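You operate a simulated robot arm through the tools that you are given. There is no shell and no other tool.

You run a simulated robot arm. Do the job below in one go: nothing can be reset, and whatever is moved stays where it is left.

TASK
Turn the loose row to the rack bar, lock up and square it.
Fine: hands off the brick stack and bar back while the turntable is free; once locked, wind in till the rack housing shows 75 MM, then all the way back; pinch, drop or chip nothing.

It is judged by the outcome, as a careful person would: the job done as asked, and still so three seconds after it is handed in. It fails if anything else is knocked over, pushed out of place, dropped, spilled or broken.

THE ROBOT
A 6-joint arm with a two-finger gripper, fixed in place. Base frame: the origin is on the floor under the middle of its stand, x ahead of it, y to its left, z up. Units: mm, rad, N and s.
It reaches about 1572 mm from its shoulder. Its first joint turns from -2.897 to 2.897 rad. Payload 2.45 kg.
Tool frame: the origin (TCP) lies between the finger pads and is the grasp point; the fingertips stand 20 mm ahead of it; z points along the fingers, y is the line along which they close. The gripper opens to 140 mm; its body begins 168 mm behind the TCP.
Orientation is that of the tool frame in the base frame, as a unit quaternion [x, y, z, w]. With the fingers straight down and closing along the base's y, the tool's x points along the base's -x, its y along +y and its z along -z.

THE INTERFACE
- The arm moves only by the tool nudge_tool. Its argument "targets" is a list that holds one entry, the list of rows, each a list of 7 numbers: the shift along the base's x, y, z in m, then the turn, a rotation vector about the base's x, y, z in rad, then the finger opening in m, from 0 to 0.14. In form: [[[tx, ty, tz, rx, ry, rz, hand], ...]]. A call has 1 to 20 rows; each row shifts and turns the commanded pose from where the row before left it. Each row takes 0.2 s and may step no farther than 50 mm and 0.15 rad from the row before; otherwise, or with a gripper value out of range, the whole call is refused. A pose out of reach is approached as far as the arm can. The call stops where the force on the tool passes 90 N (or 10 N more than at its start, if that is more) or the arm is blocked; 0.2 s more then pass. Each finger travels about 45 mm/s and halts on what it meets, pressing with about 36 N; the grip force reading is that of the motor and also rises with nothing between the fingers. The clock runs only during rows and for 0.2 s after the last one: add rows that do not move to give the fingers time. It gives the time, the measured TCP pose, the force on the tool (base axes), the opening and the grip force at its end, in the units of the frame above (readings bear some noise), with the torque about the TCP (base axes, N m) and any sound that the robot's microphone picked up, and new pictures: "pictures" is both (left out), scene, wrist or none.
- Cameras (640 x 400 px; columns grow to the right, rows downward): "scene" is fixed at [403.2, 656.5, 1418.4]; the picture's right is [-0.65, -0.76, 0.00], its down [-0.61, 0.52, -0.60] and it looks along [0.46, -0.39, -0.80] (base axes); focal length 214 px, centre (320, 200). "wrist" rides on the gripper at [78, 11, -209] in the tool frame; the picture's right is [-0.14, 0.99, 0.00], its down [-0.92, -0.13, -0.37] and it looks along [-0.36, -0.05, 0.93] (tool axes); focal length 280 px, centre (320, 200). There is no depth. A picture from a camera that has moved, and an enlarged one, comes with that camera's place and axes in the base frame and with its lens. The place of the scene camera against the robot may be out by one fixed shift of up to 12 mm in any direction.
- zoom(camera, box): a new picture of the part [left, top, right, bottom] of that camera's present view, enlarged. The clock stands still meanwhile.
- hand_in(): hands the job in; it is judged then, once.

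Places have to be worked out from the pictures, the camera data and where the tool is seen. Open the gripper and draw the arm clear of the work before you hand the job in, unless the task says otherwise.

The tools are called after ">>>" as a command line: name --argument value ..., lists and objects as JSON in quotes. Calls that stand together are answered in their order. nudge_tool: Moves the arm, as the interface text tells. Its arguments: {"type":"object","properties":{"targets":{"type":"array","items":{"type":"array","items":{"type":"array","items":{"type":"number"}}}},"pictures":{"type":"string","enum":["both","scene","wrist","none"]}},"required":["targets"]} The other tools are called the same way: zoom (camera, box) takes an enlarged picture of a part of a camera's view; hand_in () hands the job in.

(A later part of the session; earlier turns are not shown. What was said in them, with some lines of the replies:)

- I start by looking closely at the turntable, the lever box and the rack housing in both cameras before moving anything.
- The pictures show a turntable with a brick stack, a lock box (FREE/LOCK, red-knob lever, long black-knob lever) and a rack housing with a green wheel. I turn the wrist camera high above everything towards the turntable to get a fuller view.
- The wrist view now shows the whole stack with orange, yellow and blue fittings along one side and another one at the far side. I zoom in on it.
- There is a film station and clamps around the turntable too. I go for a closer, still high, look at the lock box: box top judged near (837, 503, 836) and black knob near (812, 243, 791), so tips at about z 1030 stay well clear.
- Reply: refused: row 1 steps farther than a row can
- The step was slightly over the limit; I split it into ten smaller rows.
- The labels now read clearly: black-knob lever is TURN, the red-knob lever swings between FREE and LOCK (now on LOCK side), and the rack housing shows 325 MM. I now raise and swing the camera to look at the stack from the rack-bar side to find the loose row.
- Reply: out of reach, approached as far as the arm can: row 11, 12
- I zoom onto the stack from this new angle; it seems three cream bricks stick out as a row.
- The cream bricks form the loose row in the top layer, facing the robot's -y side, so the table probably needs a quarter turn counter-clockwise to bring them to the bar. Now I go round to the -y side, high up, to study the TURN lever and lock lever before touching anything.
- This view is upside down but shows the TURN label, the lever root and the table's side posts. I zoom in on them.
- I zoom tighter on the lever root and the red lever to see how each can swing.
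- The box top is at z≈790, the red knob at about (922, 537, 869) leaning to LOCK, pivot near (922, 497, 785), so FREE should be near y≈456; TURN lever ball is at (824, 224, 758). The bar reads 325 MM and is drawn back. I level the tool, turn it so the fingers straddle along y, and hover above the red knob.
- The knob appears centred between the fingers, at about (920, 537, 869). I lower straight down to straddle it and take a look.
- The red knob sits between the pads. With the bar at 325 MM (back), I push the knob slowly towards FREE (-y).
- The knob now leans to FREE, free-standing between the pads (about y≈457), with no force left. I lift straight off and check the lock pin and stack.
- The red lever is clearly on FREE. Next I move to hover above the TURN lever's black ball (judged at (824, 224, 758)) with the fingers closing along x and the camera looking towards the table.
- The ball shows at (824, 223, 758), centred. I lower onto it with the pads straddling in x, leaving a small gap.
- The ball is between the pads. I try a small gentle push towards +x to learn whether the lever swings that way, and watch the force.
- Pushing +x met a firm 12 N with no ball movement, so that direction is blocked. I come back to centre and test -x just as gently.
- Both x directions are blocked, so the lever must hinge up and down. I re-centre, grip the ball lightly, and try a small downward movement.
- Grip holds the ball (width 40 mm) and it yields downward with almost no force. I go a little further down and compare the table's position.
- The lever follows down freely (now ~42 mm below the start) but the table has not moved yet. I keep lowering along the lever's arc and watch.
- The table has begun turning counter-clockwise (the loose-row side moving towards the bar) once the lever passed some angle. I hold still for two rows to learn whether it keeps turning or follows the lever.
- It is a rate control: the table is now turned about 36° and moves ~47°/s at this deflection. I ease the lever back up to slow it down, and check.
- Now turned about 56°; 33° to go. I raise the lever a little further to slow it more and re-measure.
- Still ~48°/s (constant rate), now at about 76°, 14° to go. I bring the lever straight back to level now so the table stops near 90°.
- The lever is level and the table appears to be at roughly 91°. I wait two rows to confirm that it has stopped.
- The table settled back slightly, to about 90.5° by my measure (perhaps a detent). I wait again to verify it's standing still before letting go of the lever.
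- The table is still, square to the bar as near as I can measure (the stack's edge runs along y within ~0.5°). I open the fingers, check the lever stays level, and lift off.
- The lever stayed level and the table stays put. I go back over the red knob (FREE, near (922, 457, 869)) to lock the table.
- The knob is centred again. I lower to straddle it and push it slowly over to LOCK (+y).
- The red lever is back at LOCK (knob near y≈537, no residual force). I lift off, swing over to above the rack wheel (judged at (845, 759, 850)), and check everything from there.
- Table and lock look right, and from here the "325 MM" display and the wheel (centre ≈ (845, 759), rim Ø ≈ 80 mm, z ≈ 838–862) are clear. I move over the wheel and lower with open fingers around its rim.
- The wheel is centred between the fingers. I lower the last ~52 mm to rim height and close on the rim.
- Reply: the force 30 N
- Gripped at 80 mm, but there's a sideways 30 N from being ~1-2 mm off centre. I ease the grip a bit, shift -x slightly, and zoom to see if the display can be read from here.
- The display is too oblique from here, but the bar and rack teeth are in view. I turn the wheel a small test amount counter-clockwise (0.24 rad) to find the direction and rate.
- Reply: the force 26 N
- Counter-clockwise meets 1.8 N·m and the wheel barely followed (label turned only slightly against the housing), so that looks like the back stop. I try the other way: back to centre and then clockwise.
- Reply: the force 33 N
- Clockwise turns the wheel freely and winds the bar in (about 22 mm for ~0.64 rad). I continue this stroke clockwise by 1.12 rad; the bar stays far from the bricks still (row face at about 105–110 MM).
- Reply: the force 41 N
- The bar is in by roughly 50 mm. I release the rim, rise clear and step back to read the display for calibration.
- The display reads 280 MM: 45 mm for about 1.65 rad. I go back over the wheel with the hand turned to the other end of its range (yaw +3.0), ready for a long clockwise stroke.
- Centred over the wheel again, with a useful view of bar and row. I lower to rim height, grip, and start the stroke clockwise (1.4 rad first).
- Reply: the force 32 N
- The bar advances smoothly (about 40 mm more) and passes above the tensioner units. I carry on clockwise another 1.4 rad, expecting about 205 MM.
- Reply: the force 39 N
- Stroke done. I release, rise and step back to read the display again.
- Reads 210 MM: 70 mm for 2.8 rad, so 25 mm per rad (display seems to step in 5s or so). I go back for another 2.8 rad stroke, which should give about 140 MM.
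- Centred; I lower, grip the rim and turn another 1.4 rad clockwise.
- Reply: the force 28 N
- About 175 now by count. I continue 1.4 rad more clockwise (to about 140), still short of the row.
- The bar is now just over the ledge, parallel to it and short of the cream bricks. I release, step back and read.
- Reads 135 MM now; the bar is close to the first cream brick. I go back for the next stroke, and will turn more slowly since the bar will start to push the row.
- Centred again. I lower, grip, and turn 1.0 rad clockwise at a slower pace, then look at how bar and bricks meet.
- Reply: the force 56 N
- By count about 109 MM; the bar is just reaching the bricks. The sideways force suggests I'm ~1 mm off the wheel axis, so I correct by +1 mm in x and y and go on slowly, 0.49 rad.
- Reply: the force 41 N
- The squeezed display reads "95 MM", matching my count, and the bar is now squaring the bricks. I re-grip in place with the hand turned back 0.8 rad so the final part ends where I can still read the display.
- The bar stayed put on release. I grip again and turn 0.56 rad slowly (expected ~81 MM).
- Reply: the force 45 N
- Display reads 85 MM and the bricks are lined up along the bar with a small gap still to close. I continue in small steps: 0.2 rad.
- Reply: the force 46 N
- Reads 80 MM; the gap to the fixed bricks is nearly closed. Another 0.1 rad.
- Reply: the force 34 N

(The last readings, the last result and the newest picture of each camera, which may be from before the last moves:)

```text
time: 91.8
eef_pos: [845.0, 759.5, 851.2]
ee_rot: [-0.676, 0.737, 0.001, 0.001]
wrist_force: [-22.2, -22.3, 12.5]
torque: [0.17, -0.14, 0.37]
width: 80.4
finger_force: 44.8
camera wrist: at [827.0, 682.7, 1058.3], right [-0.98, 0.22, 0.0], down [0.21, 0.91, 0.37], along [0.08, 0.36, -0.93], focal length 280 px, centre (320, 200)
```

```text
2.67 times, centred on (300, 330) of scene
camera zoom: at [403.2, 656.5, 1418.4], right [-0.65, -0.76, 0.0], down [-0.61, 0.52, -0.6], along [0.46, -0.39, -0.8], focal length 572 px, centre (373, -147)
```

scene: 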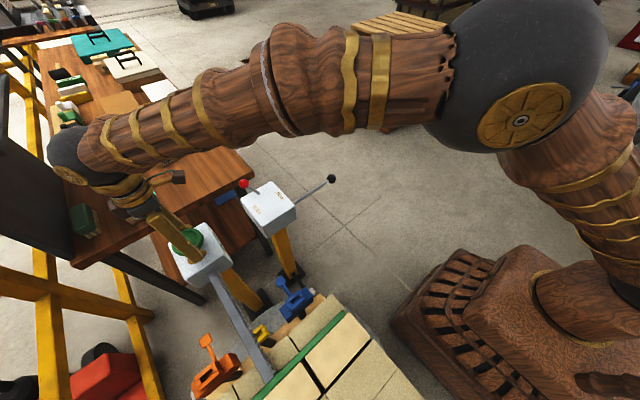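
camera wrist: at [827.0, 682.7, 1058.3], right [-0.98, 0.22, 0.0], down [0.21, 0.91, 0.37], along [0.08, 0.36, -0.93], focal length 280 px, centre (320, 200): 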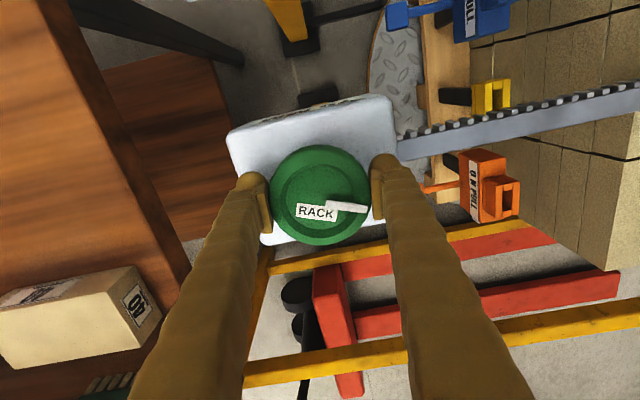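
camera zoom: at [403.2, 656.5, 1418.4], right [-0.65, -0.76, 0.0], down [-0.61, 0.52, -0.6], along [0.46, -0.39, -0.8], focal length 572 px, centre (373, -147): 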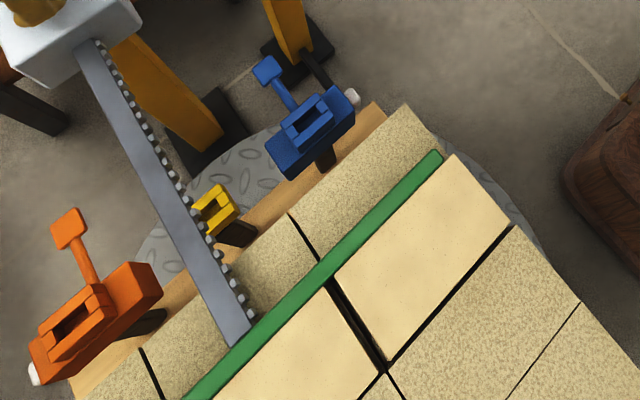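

The display now shows 75 MM. By my angle count the true value could be 75–77, so I add a last hair (0.04 rad ≈ 1 mm), watching the torque, and re-read.

>>> nudge_tool --targets '[[[0, 0, 0, 0, 0, -0.02, 0.07], [0, 0, 0, 0, 0, -0.02, 0.07], [0, 0, 0, 0, 0, 0, 0.07]]]' --pictures "both"

>>> zoom --camera "wrist" --box '[270, 85, 370, 121]'

>>> zoom --camera "scene" --box '[240, 290, 400, 400]'

```text
time: 92.6
eef_pos: [845.0, 760.0, 850.4]
ee_rot: [-0.661, 0.75, 0.0, 0.0]
wrist_force: [-19.0, -4.4, 13.3]
torque: [0.02, -0.15, 0.69]
width: 80.2
finger_force: 45.0
camera wrist: at [824.0, 684.0, 1058.3], right [-0.97, 0.26, 0.0], down [0.24, 0.9, 0.37], along [0.1, 0.36, -0.93], focal length 280 px, centre (320, 200)
```

scene: 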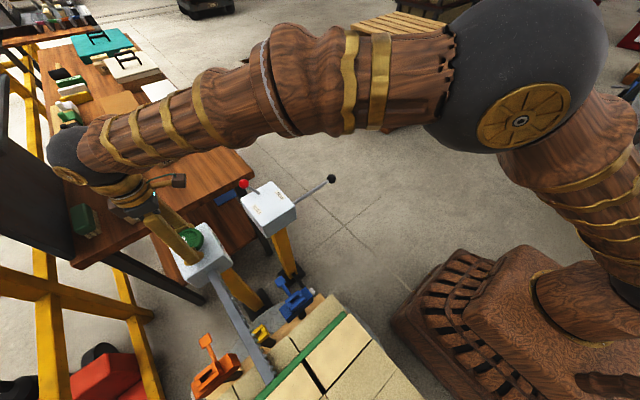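
wrist: 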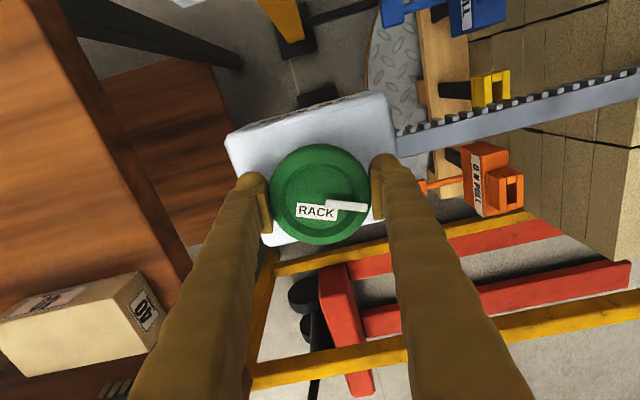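

```text
6.40 times, centred on (320, 103) of wrist
camera zoom: at [824.0, 684.0, 1058.3], right [-0.97, 0.26, 0.0], down [0.24, 0.9, 0.37], along [0.1, 0.36, -0.93], focal length 1794 px, centre (320, 821)
```

zoom: 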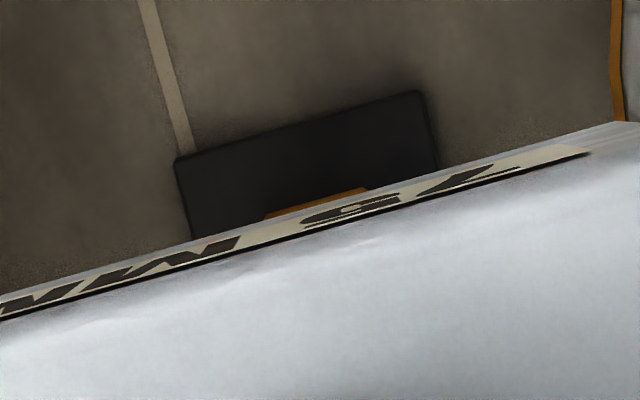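

```text
3.64 times, centred on (320, 345) of scene
camera zoom: at [403.2, 656.5, 1418.4], right [-0.65, -0.76, 0.0], down [-0.61, 0.52, -0.6], along [0.46, -0.39, -0.8], focal length 780 px, centre (320, -327)
```

zoom: 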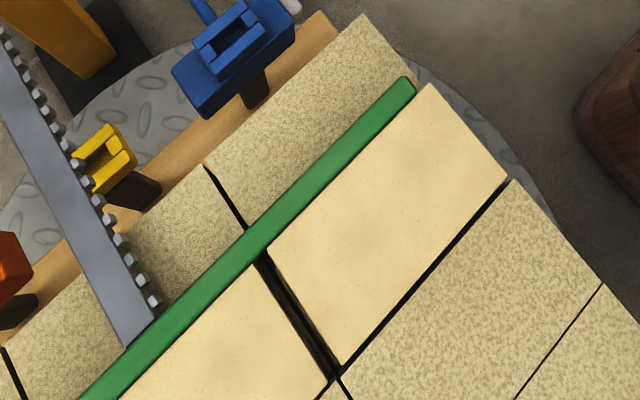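

Torque has risen to 0.69 N·m, so the row is now snug, and the display still reads 75 MM. I stop there and start winding back counter-clockwise.

>>> nudge_tool --targets '[[[0, 0, 0, 0, 0, 0.05, 0.07], [0, 0, 0, 0, 0, 0.07, 0.07], [0, 0, 0, 0, 0, 0.1, 0.07], [0, 0, 0, 0, 0, 0.13, 0.07], [0, 0, 0, 0, 0, 0.14, 0.07], [0, 0, 0, 0, 0, 0.14, 0.07], [0, 0, 0, 0, 0, 0.14, 0.07], [0, 0, 0, 0, 0, 0.14, 0.07], [0, 0, 0, 0, 0, 0.14, 0.07], [0, 0, 0, 0, 0, 0.14, 0.07], [0, 0, 0, 0, 0, 0.14, 0.07], [0, 0, 0, 0, 0, 0.14, 0.07], [0, 0, 0, 0, 0, 0.14, 0.07]]]' --pictures "both"

>>> zoom --camera "scene" --box '[180, 260, 420, 400]'

```text
time: 95.4
eef_pos: [844.2, 761.2, 850.5]
ee_rot: [0.999, -0.042, -0.001, -0.001]
wrist_force: [-34.9, 6.9, 7.7]
torque: [-0.16, -0.25, -0.03]
width: 80.4
finger_force: 44.7
camera wrist: at [921.2, 742.5, 1058.4], right [-0.22, -0.98, 0.0], down [-0.91, 0.2, 0.37], along [-0.36, 0.08, -0.93], focal length 280 px, centre (320, 200)
```

scene: 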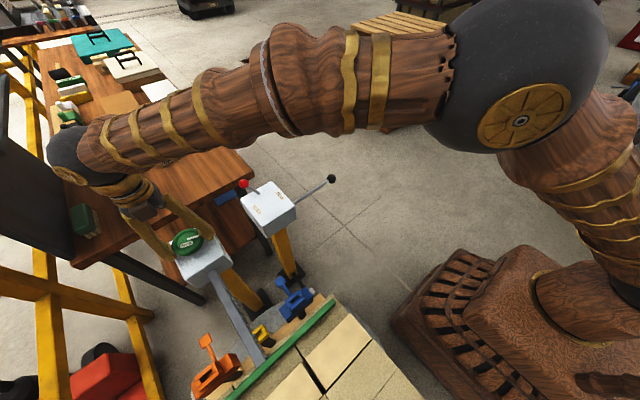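
wrist: 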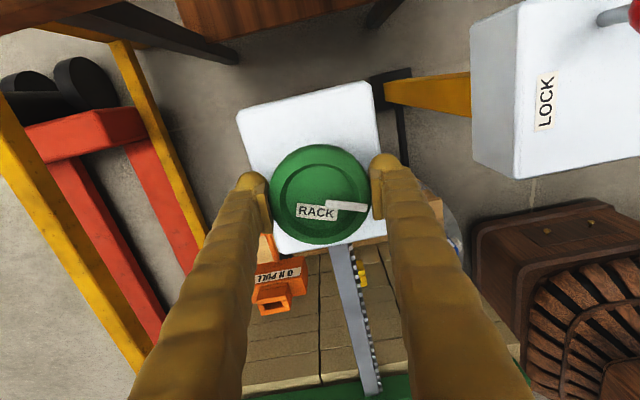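

```text
2.67 times, centred on (300, 330) of scene
camera zoom: at [403.2, 656.5, 1418.4], right [-0.65, -0.76, 0.0], down [-0.61, 0.52, -0.6], along [0.46, -0.39, -0.8], focal length 572 px, centre (373, -147)
```

zoom: 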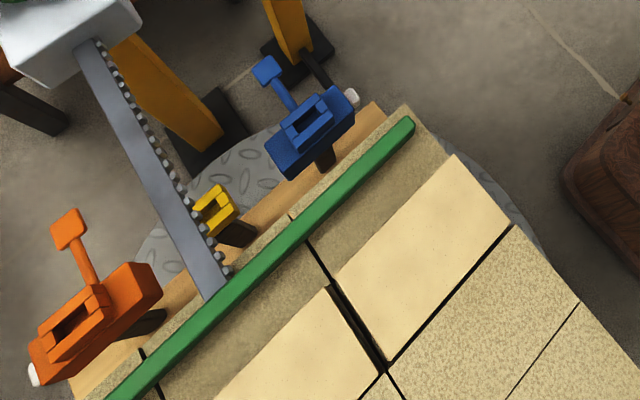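

The bar backs away and the bricks stay in line. I release, turn the open hand back clockwise around the rim for the next stroke.

>>> nudge_tool --targets '[[[0, 0, 0, 0, 0, 0, 0.1], [0, 0, 0, 0, 0, 0, 0.112], [0, -0.001, 0, 0, 0, -0.145, 0.112], [0, 0, 0, 0, 0, -0.145, 0.112], [0, 0, 0, 0, 0, -0.145, 0.112], [0, 0, 0, 0, 0, -0.145, 0.112], [0, 0, 0, 0, 0, -0.145, 0.112], [0, 0, 0, 0, 0, -0.145, 0.112], [0, 0, 0, 0, 0, -0.145, 0.112], [0, 0, 0, 0, 0, -0.145, 0.112], [0, 0, 0, 0, 0, -0.145, 0.112], [0, 0, 0, 0, 0, -0.145, 0.112], [0, 0, 0, 0, 0, -0.145, 0.112], [0, 0, 0, 0, 0, -0.145, 0.112], [0, 0, 0, 0, 0, -0.145, 0.112], [0, 0, 0, 0, 0, -0.145, 0.112], [0, 0, 0, 0, 0, -0.145, 0.112], [0, 0, 0, 0, 0, -0.145, 0.112], [0, 0, 0, 0, 0, -0.145, 0.112], [0, 0, 0, 0, 0, -0.145, 0.112]]]' --pictures "both"

```text
time: 99.6
eef_pos: [845.9, 759.0, 849.6]
ee_rot: [-0.22, 0.976, 0.0, 0.001]
wrist_force: [-0.3, 0.2, 0.1]
torque: [0.03, -0.02, 0.0]
width: 112.1
finger_force: 0.0
camera wrist: at [769.4, 735.1, 1057.6], right [-0.3, 0.95, 0.0], down [0.89, 0.28, 0.37], along [0.35, 0.11, -0.93], focal length 280 px, centre (320, 200)
```

scene: 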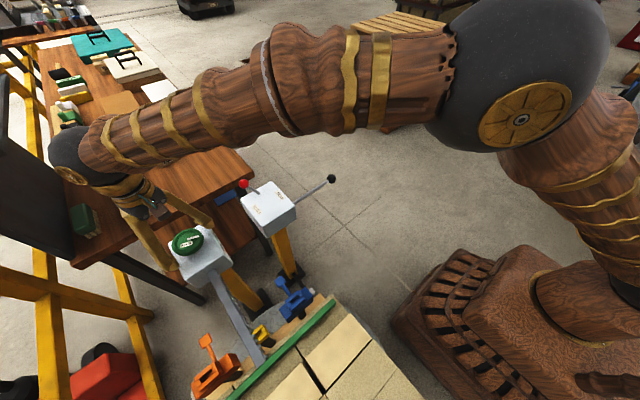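
wrist: 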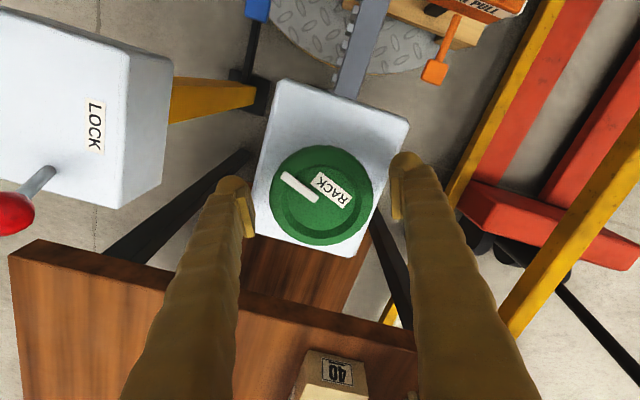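

Hand is back round, wheel centred. I grip and wind back counter-clockwise about 2.37 rad.

>>> nudge_tool --targets '[[[0, 0.0005, 0.001, 0, 0, 0, 0.09], [0, 0, 0, 0, 0, 0, 0.07], [0, 0, 0, 0, 0, 0, 0.07], [0, 0, 0, 0, 0, 0, 0.07], [0, 0, 0, 0, 0, 0.148, 0.07], [0, 0, 0, 0, 0, 0.148, 0.07], [0, 0, 0, 0, 0, 0.148, 0.07], [0, 0, 0, 0, 0, 0.148, 0.07], [0, 0, 0, 0, 0, 0.148, 0.07], [0, 0, 0, 0, 0, 0.148, 0.07], [0, 0, 0, 0, 0, 0.148, 0.07], [0, 0, 0, 0, 0, 0.148, 0.07], [0, 0, 0, 0, 0, 0.148, 0.07], [0, 0, 0, 0, 0, 0.148, 0.07], [0, 0, 0, 0, 0, 0.148, 0.07], [0, 0, 0, 0, 0, 0.148, 0.07], [0, 0, 0, 0, 0, 0.148, 0.07], [0, 0, 0, 0, 0, 0.148, 0.07], [0, 0, 0, 0, 0, 0.148, 0.07], [0, 0, 0, 0, 0, 0.148, 0.07]]]' --pictures "both"

```text
time: 103.8
eef_pos: [845.6, 759.8, 850.8]
ee_rot: [0.987, -0.162, -0.001, 0.0]
wrist_force: [-9.2, 26.7, 0.7]
torque: [-0.11, -0.04, -0.02]
width: 79.6
finger_force: 45.5
camera wrist: at [915.5, 724.3, 1058.9], right [-0.45, -0.89, 0.0], down [-0.83, 0.42, 0.37], along [-0.33, 0.17, -0.93], focal length 280 px, centre (320, 200)
```

scene: 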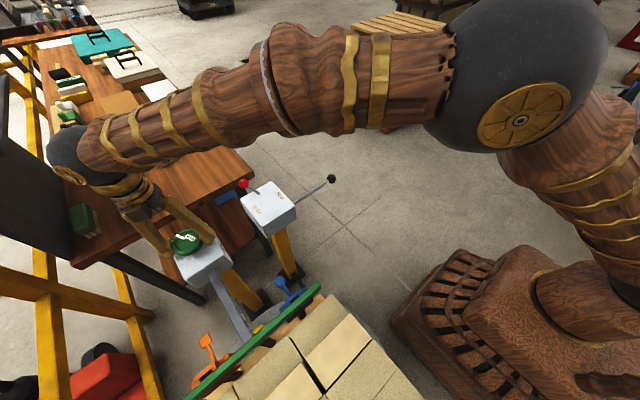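
wrist: 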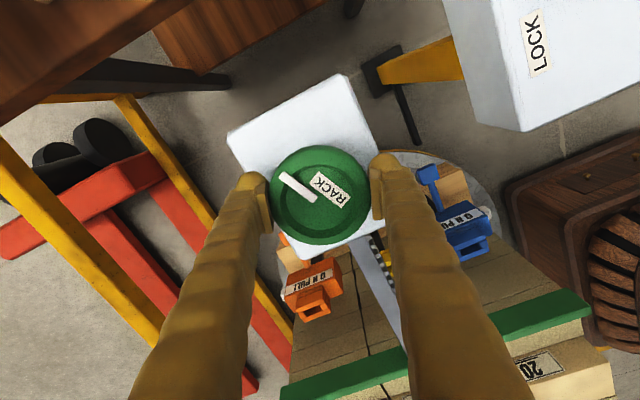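

About 178 MM by count. I add the last bit of this stroke, release, and turn the open hand back for the next one.

>>> nudge_tool --targets '[[[0, 0, 0, 0, 0, 0.148, 0.07], [0, 0, 0, 0, 0, 0.1, 0.07], [0, 0, 0, 0, 0, 0, 0.1], [0, 0, 0, 0, 0, 0, 0.112], [0, 0, 0, 0, 0, -0.148, 0.112], [0, 0, 0, 0, 0, -0.148, 0.112], [0, 0, 0, 0, 0, -0.148, 0.112], [0, 0, 0, 0, 0, -0.148, 0.112], [0, 0, 0, 0, 0, -0.148, 0.112], [0, 0, 0, 0, 0, -0.148, 0.112], [0, 0, 0, 0, 0, -0.148, 0.112], [0, 0, 0, 0, 0, -0.148, 0.112], [0, 0, 0, 0, 0, -0.148, 0.112], [0, 0, 0, 0, 0, -0.148, 0.112], [0, 0, 0, 0, 0, -0.148, 0.112], [0, 0, 0, 0, 0, -0.148, 0.112], [0, 0, 0, 0, 0, -0.148, 0.112], [0, 0, 0, 0, 0, -0.148, 0.112], [0, 0, 0, 0, 0, -0.148, 0.112], [0, 0, 0, 0, 0, -0.148, 0.112]]]' --pictures "none"

```text
time: 108.0
eef_pos: [845.7, 759.6, 851.9]
ee_rot: [-0.339, 0.941, 0.0, 0.002]
wrist_force: [0.5, 0.5, 0.6]
torque: [0.03, 0.0, 0.01]
width: 112.2
finger_force: 0.1
```

The hand is free around the rim. I turn back slightly more, grip again and wind back another 2.07 rad.

>>> nudge_tool --targets '[[[0, 0, 0, 0, 0, -0.148, 0.112], [0, 0, 0, 0, 0, -0.148, 0.112], [0, 0, 0, 0, 0, 0, 0.09], [0, 0, 0, 0, 0, 0, 0.07], [0, 0, 0, 0, 0, 0, 0.07], [0, 0, 0, 0, 0, 0, 0.07], [0, 0, 0, 0, 0, 0.148, 0.07], [0, 0, 0, 0, 0, 0.148, 0.07], [0, 0, 0, 0, 0, 0.148, 0.07], [0, 0, 0, 0, 0, 0.148, 0.07], [0, 0, 0, 0, 0, 0.148, 0.07], [0, 0, 0, 0, 0, 0.148, 0.07], [0, 0, 0, 0, 0, 0.148, 0.07], [0, 0, 0, 0, 0, 0.148, 0.07], [0, 0, 0, 0, 0, 0.148, 0.07], [0, 0, 0, 0, 0, 0.148, 0.07], [0, 0, 0, 0, 0, 0.148, 0.07], [0, 0, 0, 0, 0, 0.148, 0.07], [0, 0, 0, 0, 0, 0.148, 0.07], [0, 0, 0, 0, 0, 0.148, 0.07]]]' --pictures "both"

```text
time: 112.2
eef_pos: [844.4, 759.3, 851.9]
ee_rot: [0.944, -0.329, -0.001, -0.001]
wrist_force: [9.3, 3.9, -8.9]
torque: [0.12, 0.05, 0.03]
width: 80.0
finger_force: 44.9
camera wrist: at [899.2, 702.2, 1059.1], right [-0.72, -0.69, 0.0], down [-0.64, 0.67, 0.37], along [-0.25, 0.27, -0.93], focal length 280 px, centre (320, 200)
```

scene: 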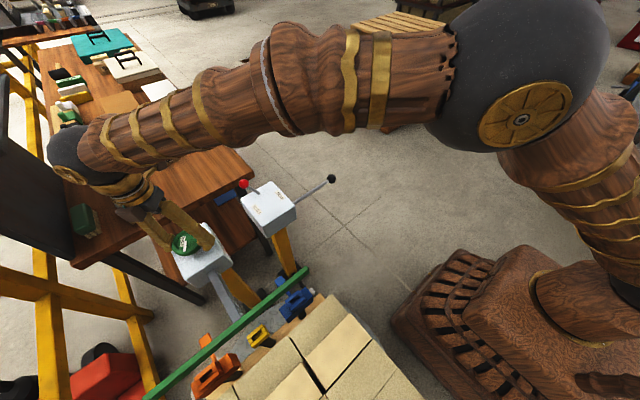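
wrist: 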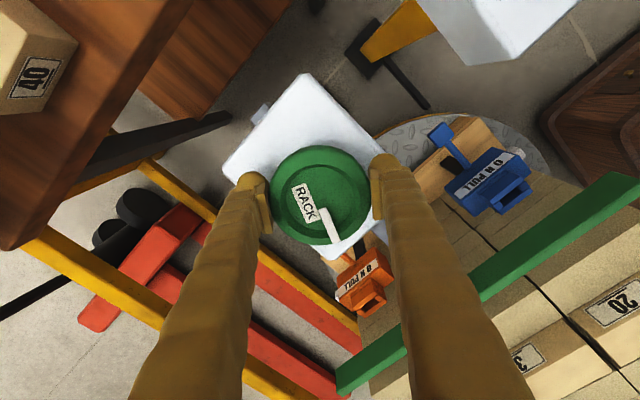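

About 238 MM now. I finish this stroke (+0.59 rad), release, and turn the open hand back again.

>>> nudge_tool --targets '[[[0, 0, 0, 0, 0, 0.148, 0.07], [0, 0, 0, 0, 0, 0.148, 0.07], [0, 0, 0, 0, 0, 0.148, 0.07], [0, 0, 0, 0, 0, 0.148, 0.07], [0, 0, 0, 0, 0, 0, 0.1], [0, 0, 0, 0, 0, 0, 0.112], [0, 0, 0, 0, 0, -0.148, 0.112], [0, 0, 0, 0, 0, -0.148, 0.112], [0, 0, 0, 0, 0, -0.148, 0.112], [0, 0, 0, 0, 0, -0.148, 0.112], [0, 0, 0, 0, 0, -0.148, 0.112], [0, 0, 0, 0, 0, -0.148, 0.112], [0, 0, 0, 0, 0, -0.148, 0.112], [0, 0, 0, 0, 0, -0.148, 0.112], [0, 0, 0, 0, 0, -0.148, 0.112], [0, 0, 0, 0, 0, -0.148, 0.112], [0, 0, 0, 0, 0, -0.148, 0.112], [0, 0, 0, 0, 0, -0.148, 0.112], [0, 0, 0, 0, 0, -0.148, 0.112], [0, 0, 0, 0, 0, -0.148, 0.112]]]' --pictures "scene"

```text
time: 116.4
eef_pos: [846.0, 760.3, 851.2]
ee_rot: [-0.474, 0.881, 0.001, 0.001]
wrist_force: [0.0, 0.6, -0.2]
torque: [-0.03, 0.03, -0.04]
width: 112.2
finger_force: 0.0
```

scene: 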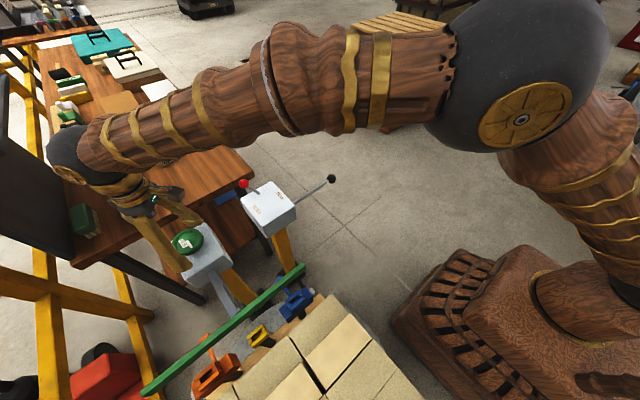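

I turn back the rest of the way, grip and wind back another 1.78 rad (expected to reach about 300 MM).

>>> nudge_tool --targets '[[[0, 0, 0, 0, 0, -0.148, 0.112], [0, 0, 0, 0, 0, -0.148, 0.112], [0, 0, 0, 0, 0, -0.148, 0.112], [0, 0, 0, 0, 0, -0.148, 0.112], [0, 0, 0, 0, 0, 0, 0.09], [0, 0, 0, 0, 0, 0, 0.07], [0, 0, 0, 0, 0, 0, 0.07], [0, 0, 0, 0, 0, 0, 0.07], [0, 0, 0, 0, 0, 0.148, 0.07], [0, 0, 0, 0, 0, 0.148, 0.07], [0, 0, 0, 0, 0, 0.148, 0.07], [0, 0, 0, 0, 0, 0.148, 0.07], [0, 0, 0, 0, 0, 0.148, 0.07], [0, 0, 0, 0, 0, 0.148, 0.07], [0, 0, 0, 0, 0, 0.148, 0.07], [0, 0, 0, 0, 0, 0.148, 0.07], [0, 0, 0, 0, 0, 0.148, 0.07], [0, 0, 0, 0, 0, 0.148, 0.07], [0, 0, 0, 0, 0, 0.148, 0.07], [0, 0, 0, 0, 0, 0.148, 0.07]]]' --pictures "both"

>>> zoom --camera "wrist" --box '[250, 80, 390, 130]'

```text
time: 120.6
eef_pos: [843.7, 761.0, 851.2]
ee_rot: [0.885, -0.465, 0.0, -0.001]
wrist_force: [4.6, 20.5, -8.7]
torque: [-0.15, -0.05, -0.02]
width: 80.1
finger_force: 45.3
camera wrist: at [880.0, 689.3, 1059.1], right [-0.89, -0.45, 0.0], down [-0.42, 0.83, 0.37], along [-0.17, 0.33, -0.93], focal length 280 px, centre (320, 200)
```

scene: 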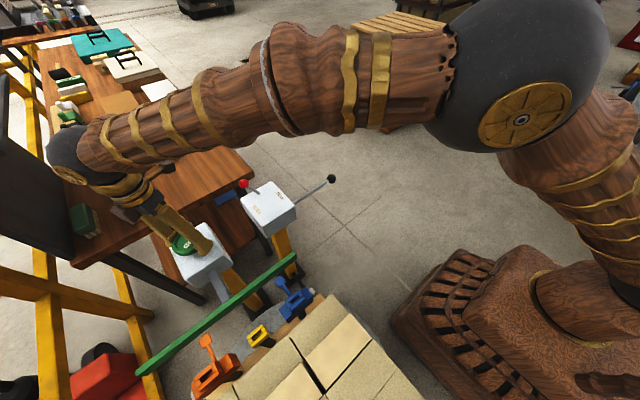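
wrist: 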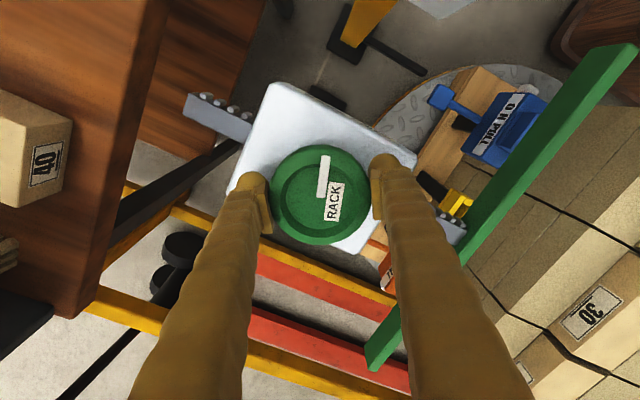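

```text
4.57 times, centred on (320, 105) of wrist
camera zoom: at [880.0, 689.3, 1059.1], right [-0.89, -0.45, 0.0], down [-0.42, 0.83, 0.37], along [-0.17, 0.33, -0.93], focal length 1282 px, centre (320, 634)
```

zoom: 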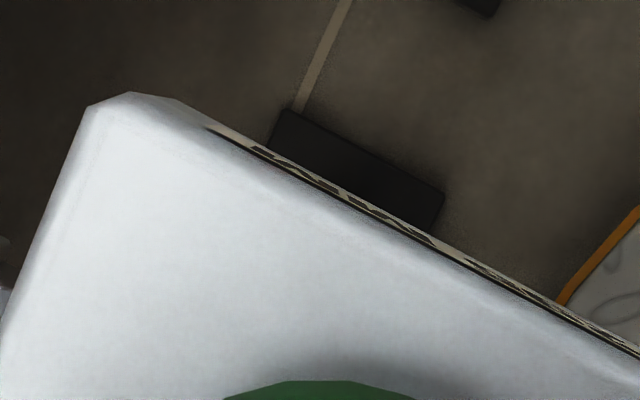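

About 300 MM. I continue counter-clockwise gently towards the back stop, watching the torque.

>>> nudge_tool --targets '[[[0, 0, 0, 0, 0, 0.1, 0.07], [0, 0, 0, 0, 0, 0.1, 0.07], [0, 0, 0, 0, 0, 0.1, 0.07], [0, 0, 0, 0, 0, 0.1, 0.07], [0, 0, 0, 0, 0, 0.1, 0.07], [0, 0, 0, 0, 0, 0.1, 0.07], [0, 0, 0, 0, 0, 0.1, 0.07], [0, 0, 0, 0, 0, 0.1, 0.07]]]' --pictures "wrist"

```text
time: 122.4
eef_pos: [844.5, 760.3, 852.2]
ee_rot: [0.996, -0.084, 0.0, 0.0]
wrist_force: [0.1, 15.8, -0.3]
torque: [-0.08, 0.06, -0.04]
width: 80.0
finger_force: 44.8
camera wrist: at [920.0, 736.2, 1059.3], right [-0.3, -0.95, 0.0], down [-0.89, 0.28, 0.37], along [-0.35, 0.11, -0.93], focal length 280 px, centre (320, 200)
```

wrist: 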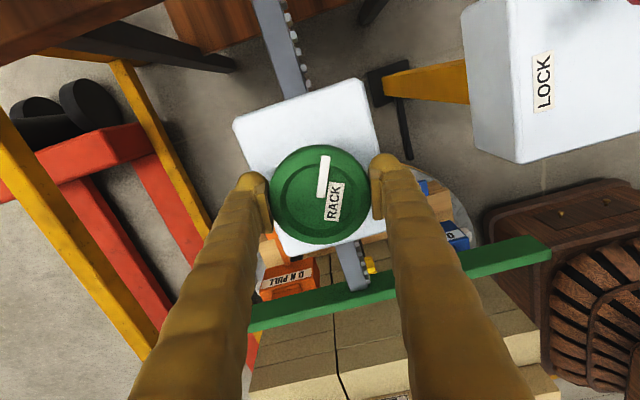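

No stop felt yet (by count ~320). I release and turn the open hand back to where I can read the display, then take the last bit.

>>> nudge_tool --targets '[[[0, 0, 0, 0, 0, 0, 0.1], [0, 0, 0, 0, 0, 0, 0.112], [0, 0, 0, 0, 0, -0.145, 0.112], [0, 0, 0, 0, 0, -0.145, 0.112], [0, 0, 0, 0, 0, -0.145, 0.112], [0, 0, 0, 0, 0, -0.145, 0.112], [0, 0, 0, 0, 0, -0.145, 0.112], [0, 0, 0, 0, 0, -0.145, 0.112], [0, 0, 0, 0, 0, -0.145, 0.112], [0, 0, 0, 0, 0, -0.145, 0.112], [0, 0, 0, 0, 0, -0.145, 0.112], [0, 0, 0, 0, 0, -0.145, 0.112], [0, 0, 0, 0, 0, 0, 0.112]]]' --pictures "wrist"

>>> zoom --camera "wrist" --box '[250, 80, 390, 130]'

```text
time: 125.2
eef_pos: [845.5, 761.4, 850.7]
ee_rot: [-0.69, 0.724, 0.001, 0.001]
wrist_force: [0.6, -0.1, 0.3]
torque: [-0.01, -0.04, -0.01]
width: 112.2
finger_force: 0.1
camera wrist: at [830.6, 682.3, 1059.2], right [-0.98, 0.19, 0.0], down [0.17, 0.91, 0.37], along [0.07, 0.36, -0.93], focal length 280 px, centre (320, 200)
```

wrist: 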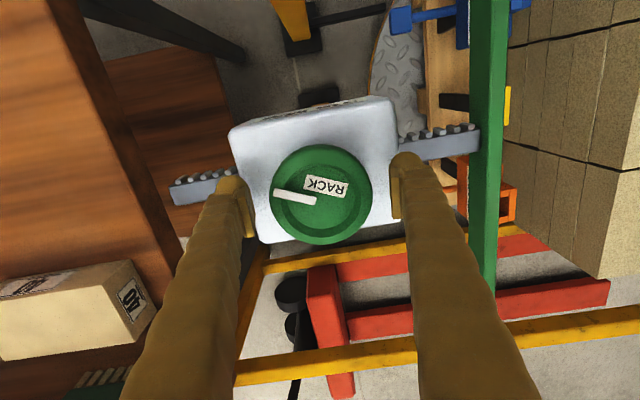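

```text
4.57 times, centred on (320, 105) of wrist
camera zoom: at [830.6, 682.3, 1059.2], right [-0.98, 0.19, 0.0], down [0.17, 0.91, 0.37], along [0.07, 0.36, -0.93], focal length 1282 px, centre (320, 634)
```

zoom: 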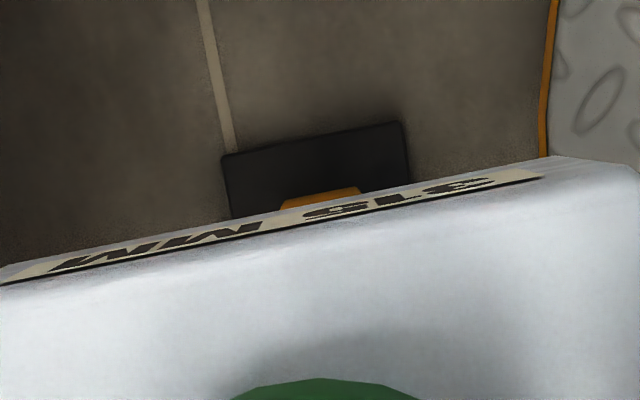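

It reads 315 MM, so about 10 mm remain. I grip and wind on counter-clockwise until the stop is felt.

>>> nudge_tool --targets '[[[0, -0.001, 0, 0, 0, 0, 0.09], [0, 0, 0, 0, 0, 0, 0.07], [0, 0, 0, 0, 0, 0, 0.07], [0, 0, 0, 0, 0, 0, 0.07], [0, 0, 0, 0, 0, 0.08, 0.07], [0, 0, 0, 0, 0, 0.08, 0.07], [0, 0, 0, 0, 0, 0.08, 0.07], [0, 0, 0, 0, 0, 0.08, 0.07], [0, 0, 0, 0, 0, 0, 0.07]]]' --pictures "wrist"

>>> zoom --camera "wrist" --box '[250, 80, 390, 130]'

```text
time: 127.2
eef_pos: [845.6, 760.8, 851.1]
ee_rot: [0.797, -0.604, -0.001, -0.001]
wrist_force: [-0.2, 18.0, 1.9]
torque: [-0.12, -0.06, 0.0]
width: 79.7
finger_force: 44.9
camera wrist: at [855.2, 680.7, 1059.0], right [-0.99, -0.13, 0.0], down [-0.12, 0.92, 0.37], along [-0.05, 0.37, -0.93], focal length 280 px, centre (320, 200)
```

wrist: 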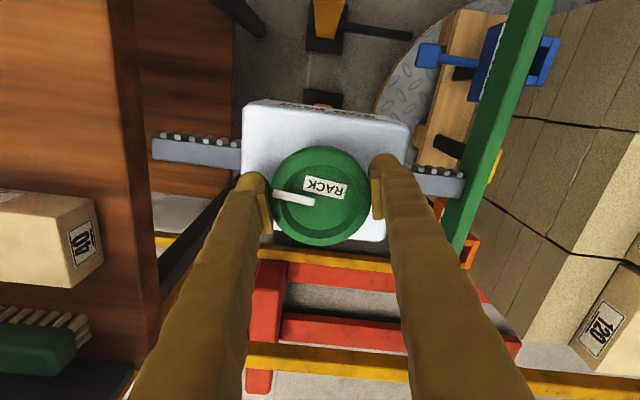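

```text
4.57 times, centred on (320, 105) of wrist
camera zoom: at [855.2, 680.7, 1059.0], right [-0.99, -0.13, 0.0], down [-0.12, 0.92, 0.37], along [-0.05, 0.37, -0.93], focal length 1282 px, centre (320, 634)
```

zoom: 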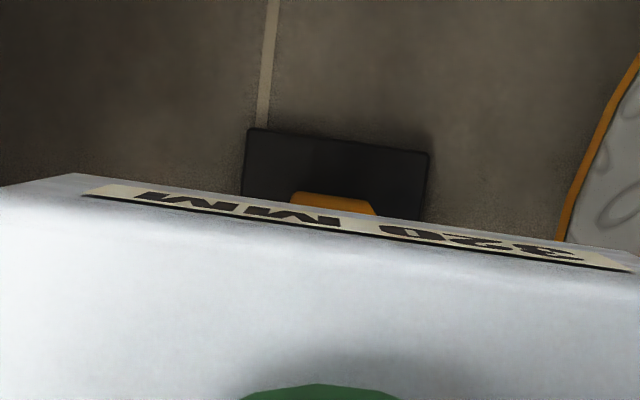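

Now 320 MM and no stop yet. I turn on by 0.24 rad more.

>>> nudge_tool --targets '[[[0, 0, 0, 0, 0, 0.06, 0.07], [0, 0, 0, 0, 0, 0.06, 0.07], [0, 0, 0, 0, 0, 0.06, 0.07], [0, 0, 0, 0, 0, 0.06, 0.07], [0, 0, 0, 0, 0, 0, 0.07]]]' --pictures "wrist"

>>> zoom --camera "wrist" --box '[250, 80, 390, 130]'

```text
time: 128.4
eef_pos: [845.5, 757.8, 852.7]
ee_rot: [0.863, -0.505, 0.0, 0.0]
wrist_force: [25.6, -7.1, 8.7]
torque: [0.25, 0.21, -1.5]
width: 79.4
finger_force: 44.9
camera wrist: at [874.4, 683.9, 1059.9], right [-0.93, -0.36, 0.0], down [-0.34, 0.87, 0.37], along [-0.13, 0.34, -0.93], focal length 280 px, centre (320, 200)
```

wrist: 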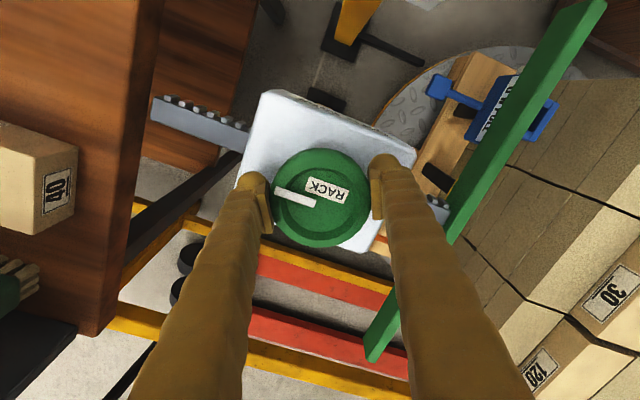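

```text
4.57 times, centred on (320, 105) of wrist
camera zoom: at [874.4, 683.9, 1059.9], right [-0.93, -0.36, 0.0], down [-0.34, 0.87, 0.37], along [-0.13, 0.34, -0.93], focal length 1282 px, centre (320, 634)
```

zoom: 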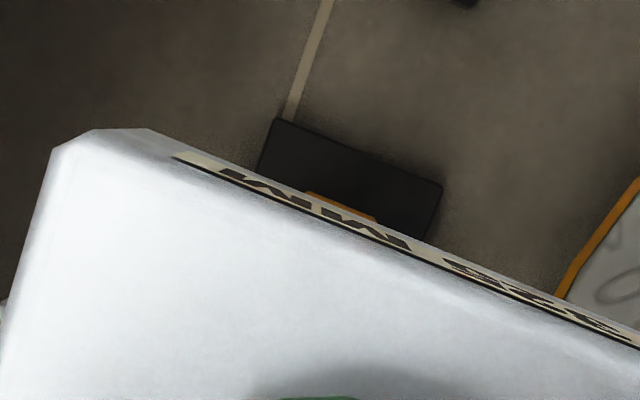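

Torque jumped to 1.5 N·m: the bar is against its back stop. I release, rise and step back to read the display and look at the row.

>>> nudge_tool --targets '[[[0, 0, 0, 0, 0, 0, 0.09], [0, 0, 0, 0, 0, 0, 0.112], [0, 0, 0, 0, 0, 0, 0.115], [0, 0.001, 0.04, 0, 0, 0, 0.115], [0, 0, 0.045, 0, 0, 0, 0.115], [0, -0.02, 0.005, 0, 0, -0.1, 0.115], [0, -0.02, 0.005, 0, 0, -0.1, 0.115], [0, -0.02, 0.005, 0, 0, -0.1, 0.115], [0, -0.02, 0, 0, 0, -0.1, 0.115], [0, -0.02, 0, 0, 0, -0.1, 0.115], [0, -0.02, 0, 0, 0, 0, 0.115]]]' --pictures "both"

>>> zoom --camera "wrist" --box '[230, 100, 430, 240]'

>>> zoom --camera "wrist" --box '[420, 0, 640, 340]'

>>> zoom --camera "scene" --box '[120, 160, 440, 400]'

```text
time: 130.8
eef_pos: [845.9, 638.7, 951.3]
ee_rot: [0.711, -0.703, -0.001, 0.0]
wrist_force: [-0.5, 0.0, -0.5]
torque: [-0.01, 0.03, 0.0]
width: 114.6
finger_force: 0.2
camera wrist: at [835.4, 560.8, 1159.4], right [-0.99, 0.13, 0.0], down [0.12, 0.92, 0.37], along [0.05, 0.37, -0.93], focal length 280 px, centre (320, 200)
```

scene: 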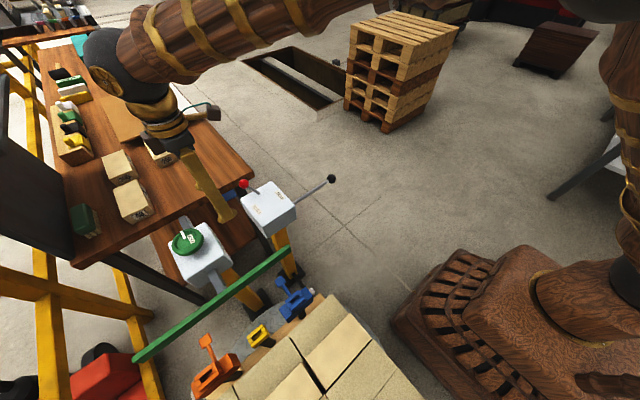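
wrist: 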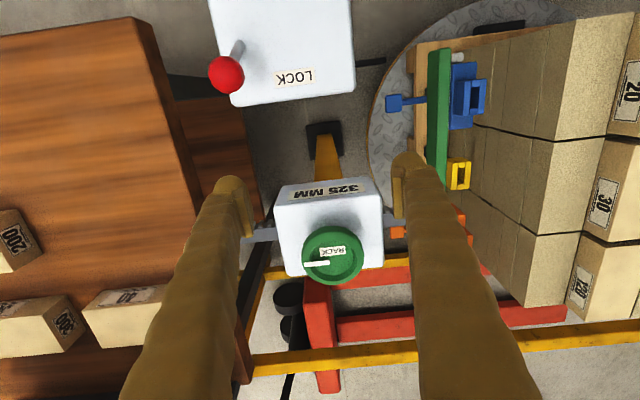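

```text
2.86 times, centred on (330, 170) of wrist
camera zoom: at [835.4, 560.8, 1159.4], right [-0.99, 0.13, 0.0], down [0.12, 0.92, 0.37], along [0.05, 0.37, -0.93], focal length 801 px, centre (291, 286)
```

zoom: 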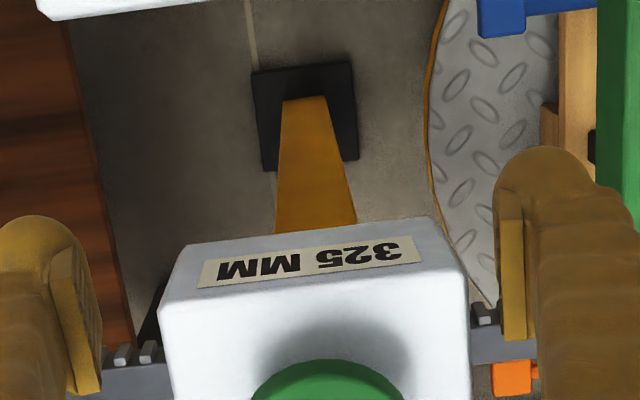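

```text
1.18 times, centred on (530, 170) of wrist
camera zoom: at [835.4, 560.8, 1159.4], right [-0.99, 0.13, 0.0], down [0.12, 0.92, 0.37], along [0.05, 0.37, -0.93], focal length 330 px, centre (73, 235)
```

zoom: 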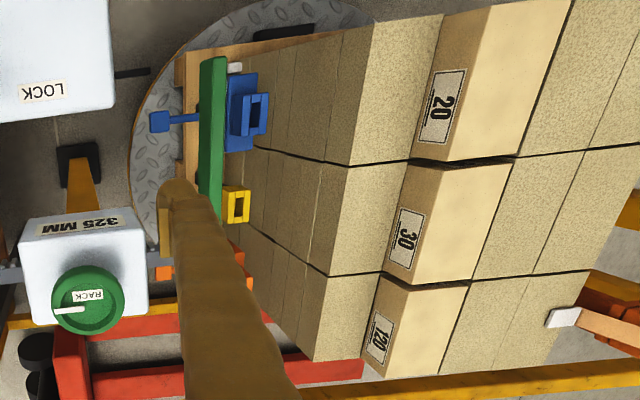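

```text
1.67 times, centred on (280, 280) of scene
camera zoom: at [403.2, 656.5, 1418.4], right [-0.65, -0.76, 0.0], down [-0.61, 0.52, -0.6], along [0.46, -0.39, -0.8], focal length 358 px, centre (387, 67)
```

zoom: 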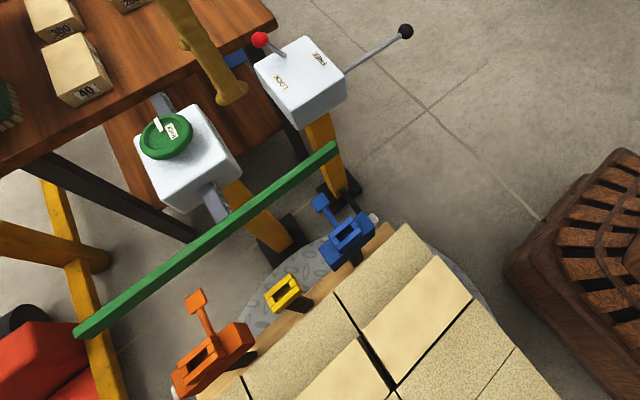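

Display reads 325 MM, bar fully back, lever on LOCK, and the row's faces are in line and close against the fixed bricks. I open the gripper and draw the arm up and clear, with a last look at the stack from above.

>>> nudge_tool --targets '[[[0, 0, 0.04, 0, 0, 0, 0.12], [0, 0, 0.045, 0, 0, 0, 0.13], [0, 0, 0.045, 0, 0, 0, 0.14], [0, 0, 0.045, 0, 0, 0, 0.14], [-0.005, -0.01, 0.045, 0, 0, 0, 0.14], [-0.03, -0.02, 0.03, 0, 0, 0, 0.14], [-0.04, -0.02, 0.01, 0, 0, 0, 0.14], [-0.04, -0.02, 0.01, 0, 0, 0, 0.14], [-0.04, -0.025, 0.01, 0, 0, 0, 0.14], [-0.04, -0.025, 0.01, 0, 0, 0, 0.14], [-0.04, -0.025, 0.01, 0, 0, 0, 0.14], [-0.04, -0.025, 0, 0, 0, 0, 0.14], [-0.04, -0.025, 0, 0, 0, 0, 0.14], [-0.04, -0.025, 0, 0, 0, 0, 0.14]]]' --pictures "both"

>>> zoom --camera "wrist" --box '[220, 40, 480, 260]'

>>> zoom --camera "scene" --box '[120, 160, 440, 400]'

```text
time: 133.8
eef_pos: [489.9, 419.7, 1248.1]
ee_rot: [0.711, -0.703, 0.0, 0.0]
wrist_force: [0.3, 0.3, -0.4]
torque: [-0.01, 0.07, 0.02]
width: 140.3
finger_force: 0.2
camera wrist: at [480.0, 341.3, 1457.0], right [-0.99, 0.13, 0.0], down [0.12, 0.92, 0.37], along [0.05, 0.37, -0.93], focal length 280 px, centre (320, 200)
```

scene: 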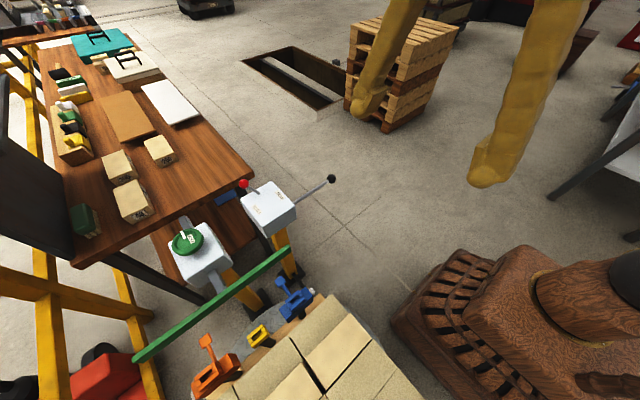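
wrist: 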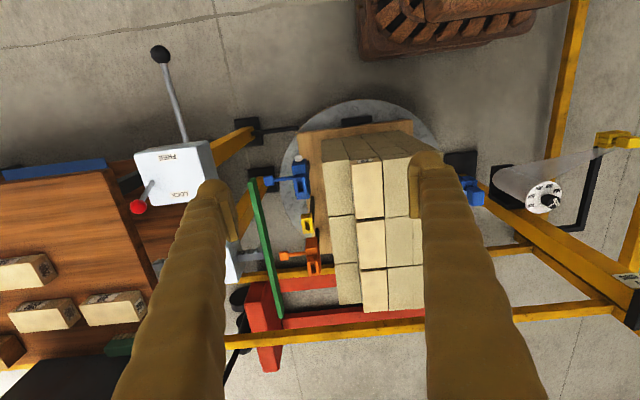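

```text
1.82 times, centred on (350, 150) of wrist
camera zoom: at [480.0, 341.3, 1457.0], right [-0.99, 0.13, 0.0], down [0.12, 0.92, 0.37], along [0.05, 0.37, -0.93], focal length 510 px, centre (266, 291)
```

zoom: 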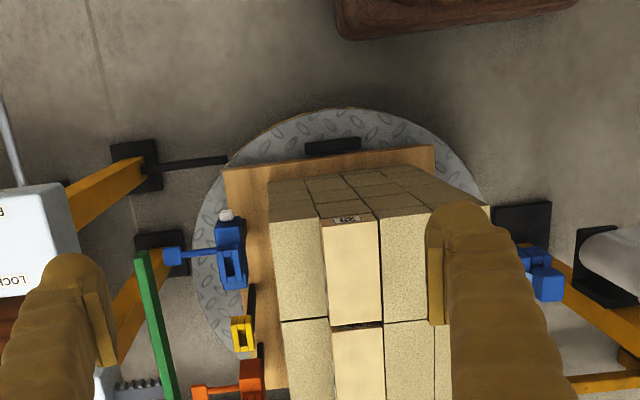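

```text
1.67 times, centred on (280, 280) of scene
camera zoom: at [403.2, 656.5, 1418.4], right [-0.65, -0.76, 0.0], down [-0.61, 0.52, -0.6], along [0.46, -0.39, -0.8], focal length 358 px, centre (387, 67)
```

zoom: 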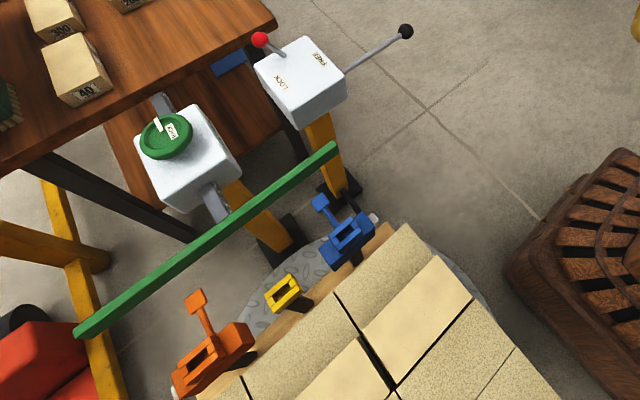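

The row is in line and flush, the table is locked with its loose side facing the bar, the bar is fully back at 325 MM, both levers are in place and the arm is clear with the gripper open. I hand the job in.

>>> hand_in

```text
The job is handed in.
```

The job is done and handed in: the loose row faces the rack bar, the turntable is locked, and the row is squared against the fixed bricks.

- **Turning:** I set the red lever to FREE and turned the table a quarter turn counter-clockwise with the TURN lever. I then put the red lever back to LOCK. I stayed off the brick stack, and the bar stayed back at 325 MM, the whole time the table was free.
- **Squaring:** I wound the bar in until the rack housing showed 75 MM. The display moves in 5 mm steps and I read it at a steep angle. My count of the wheel turns puts it within a couple of millimetres of 75. Resistance rose at that point, so I stopped there.
- **Backing off:** I wound the bar back until I felt its end stop, and the housing reads 325 MM again.
- **End state:** The three loose bricks are in line, and I saw nothing dropped, pinched or chipped. The arm is drawn clear with the gripper open.
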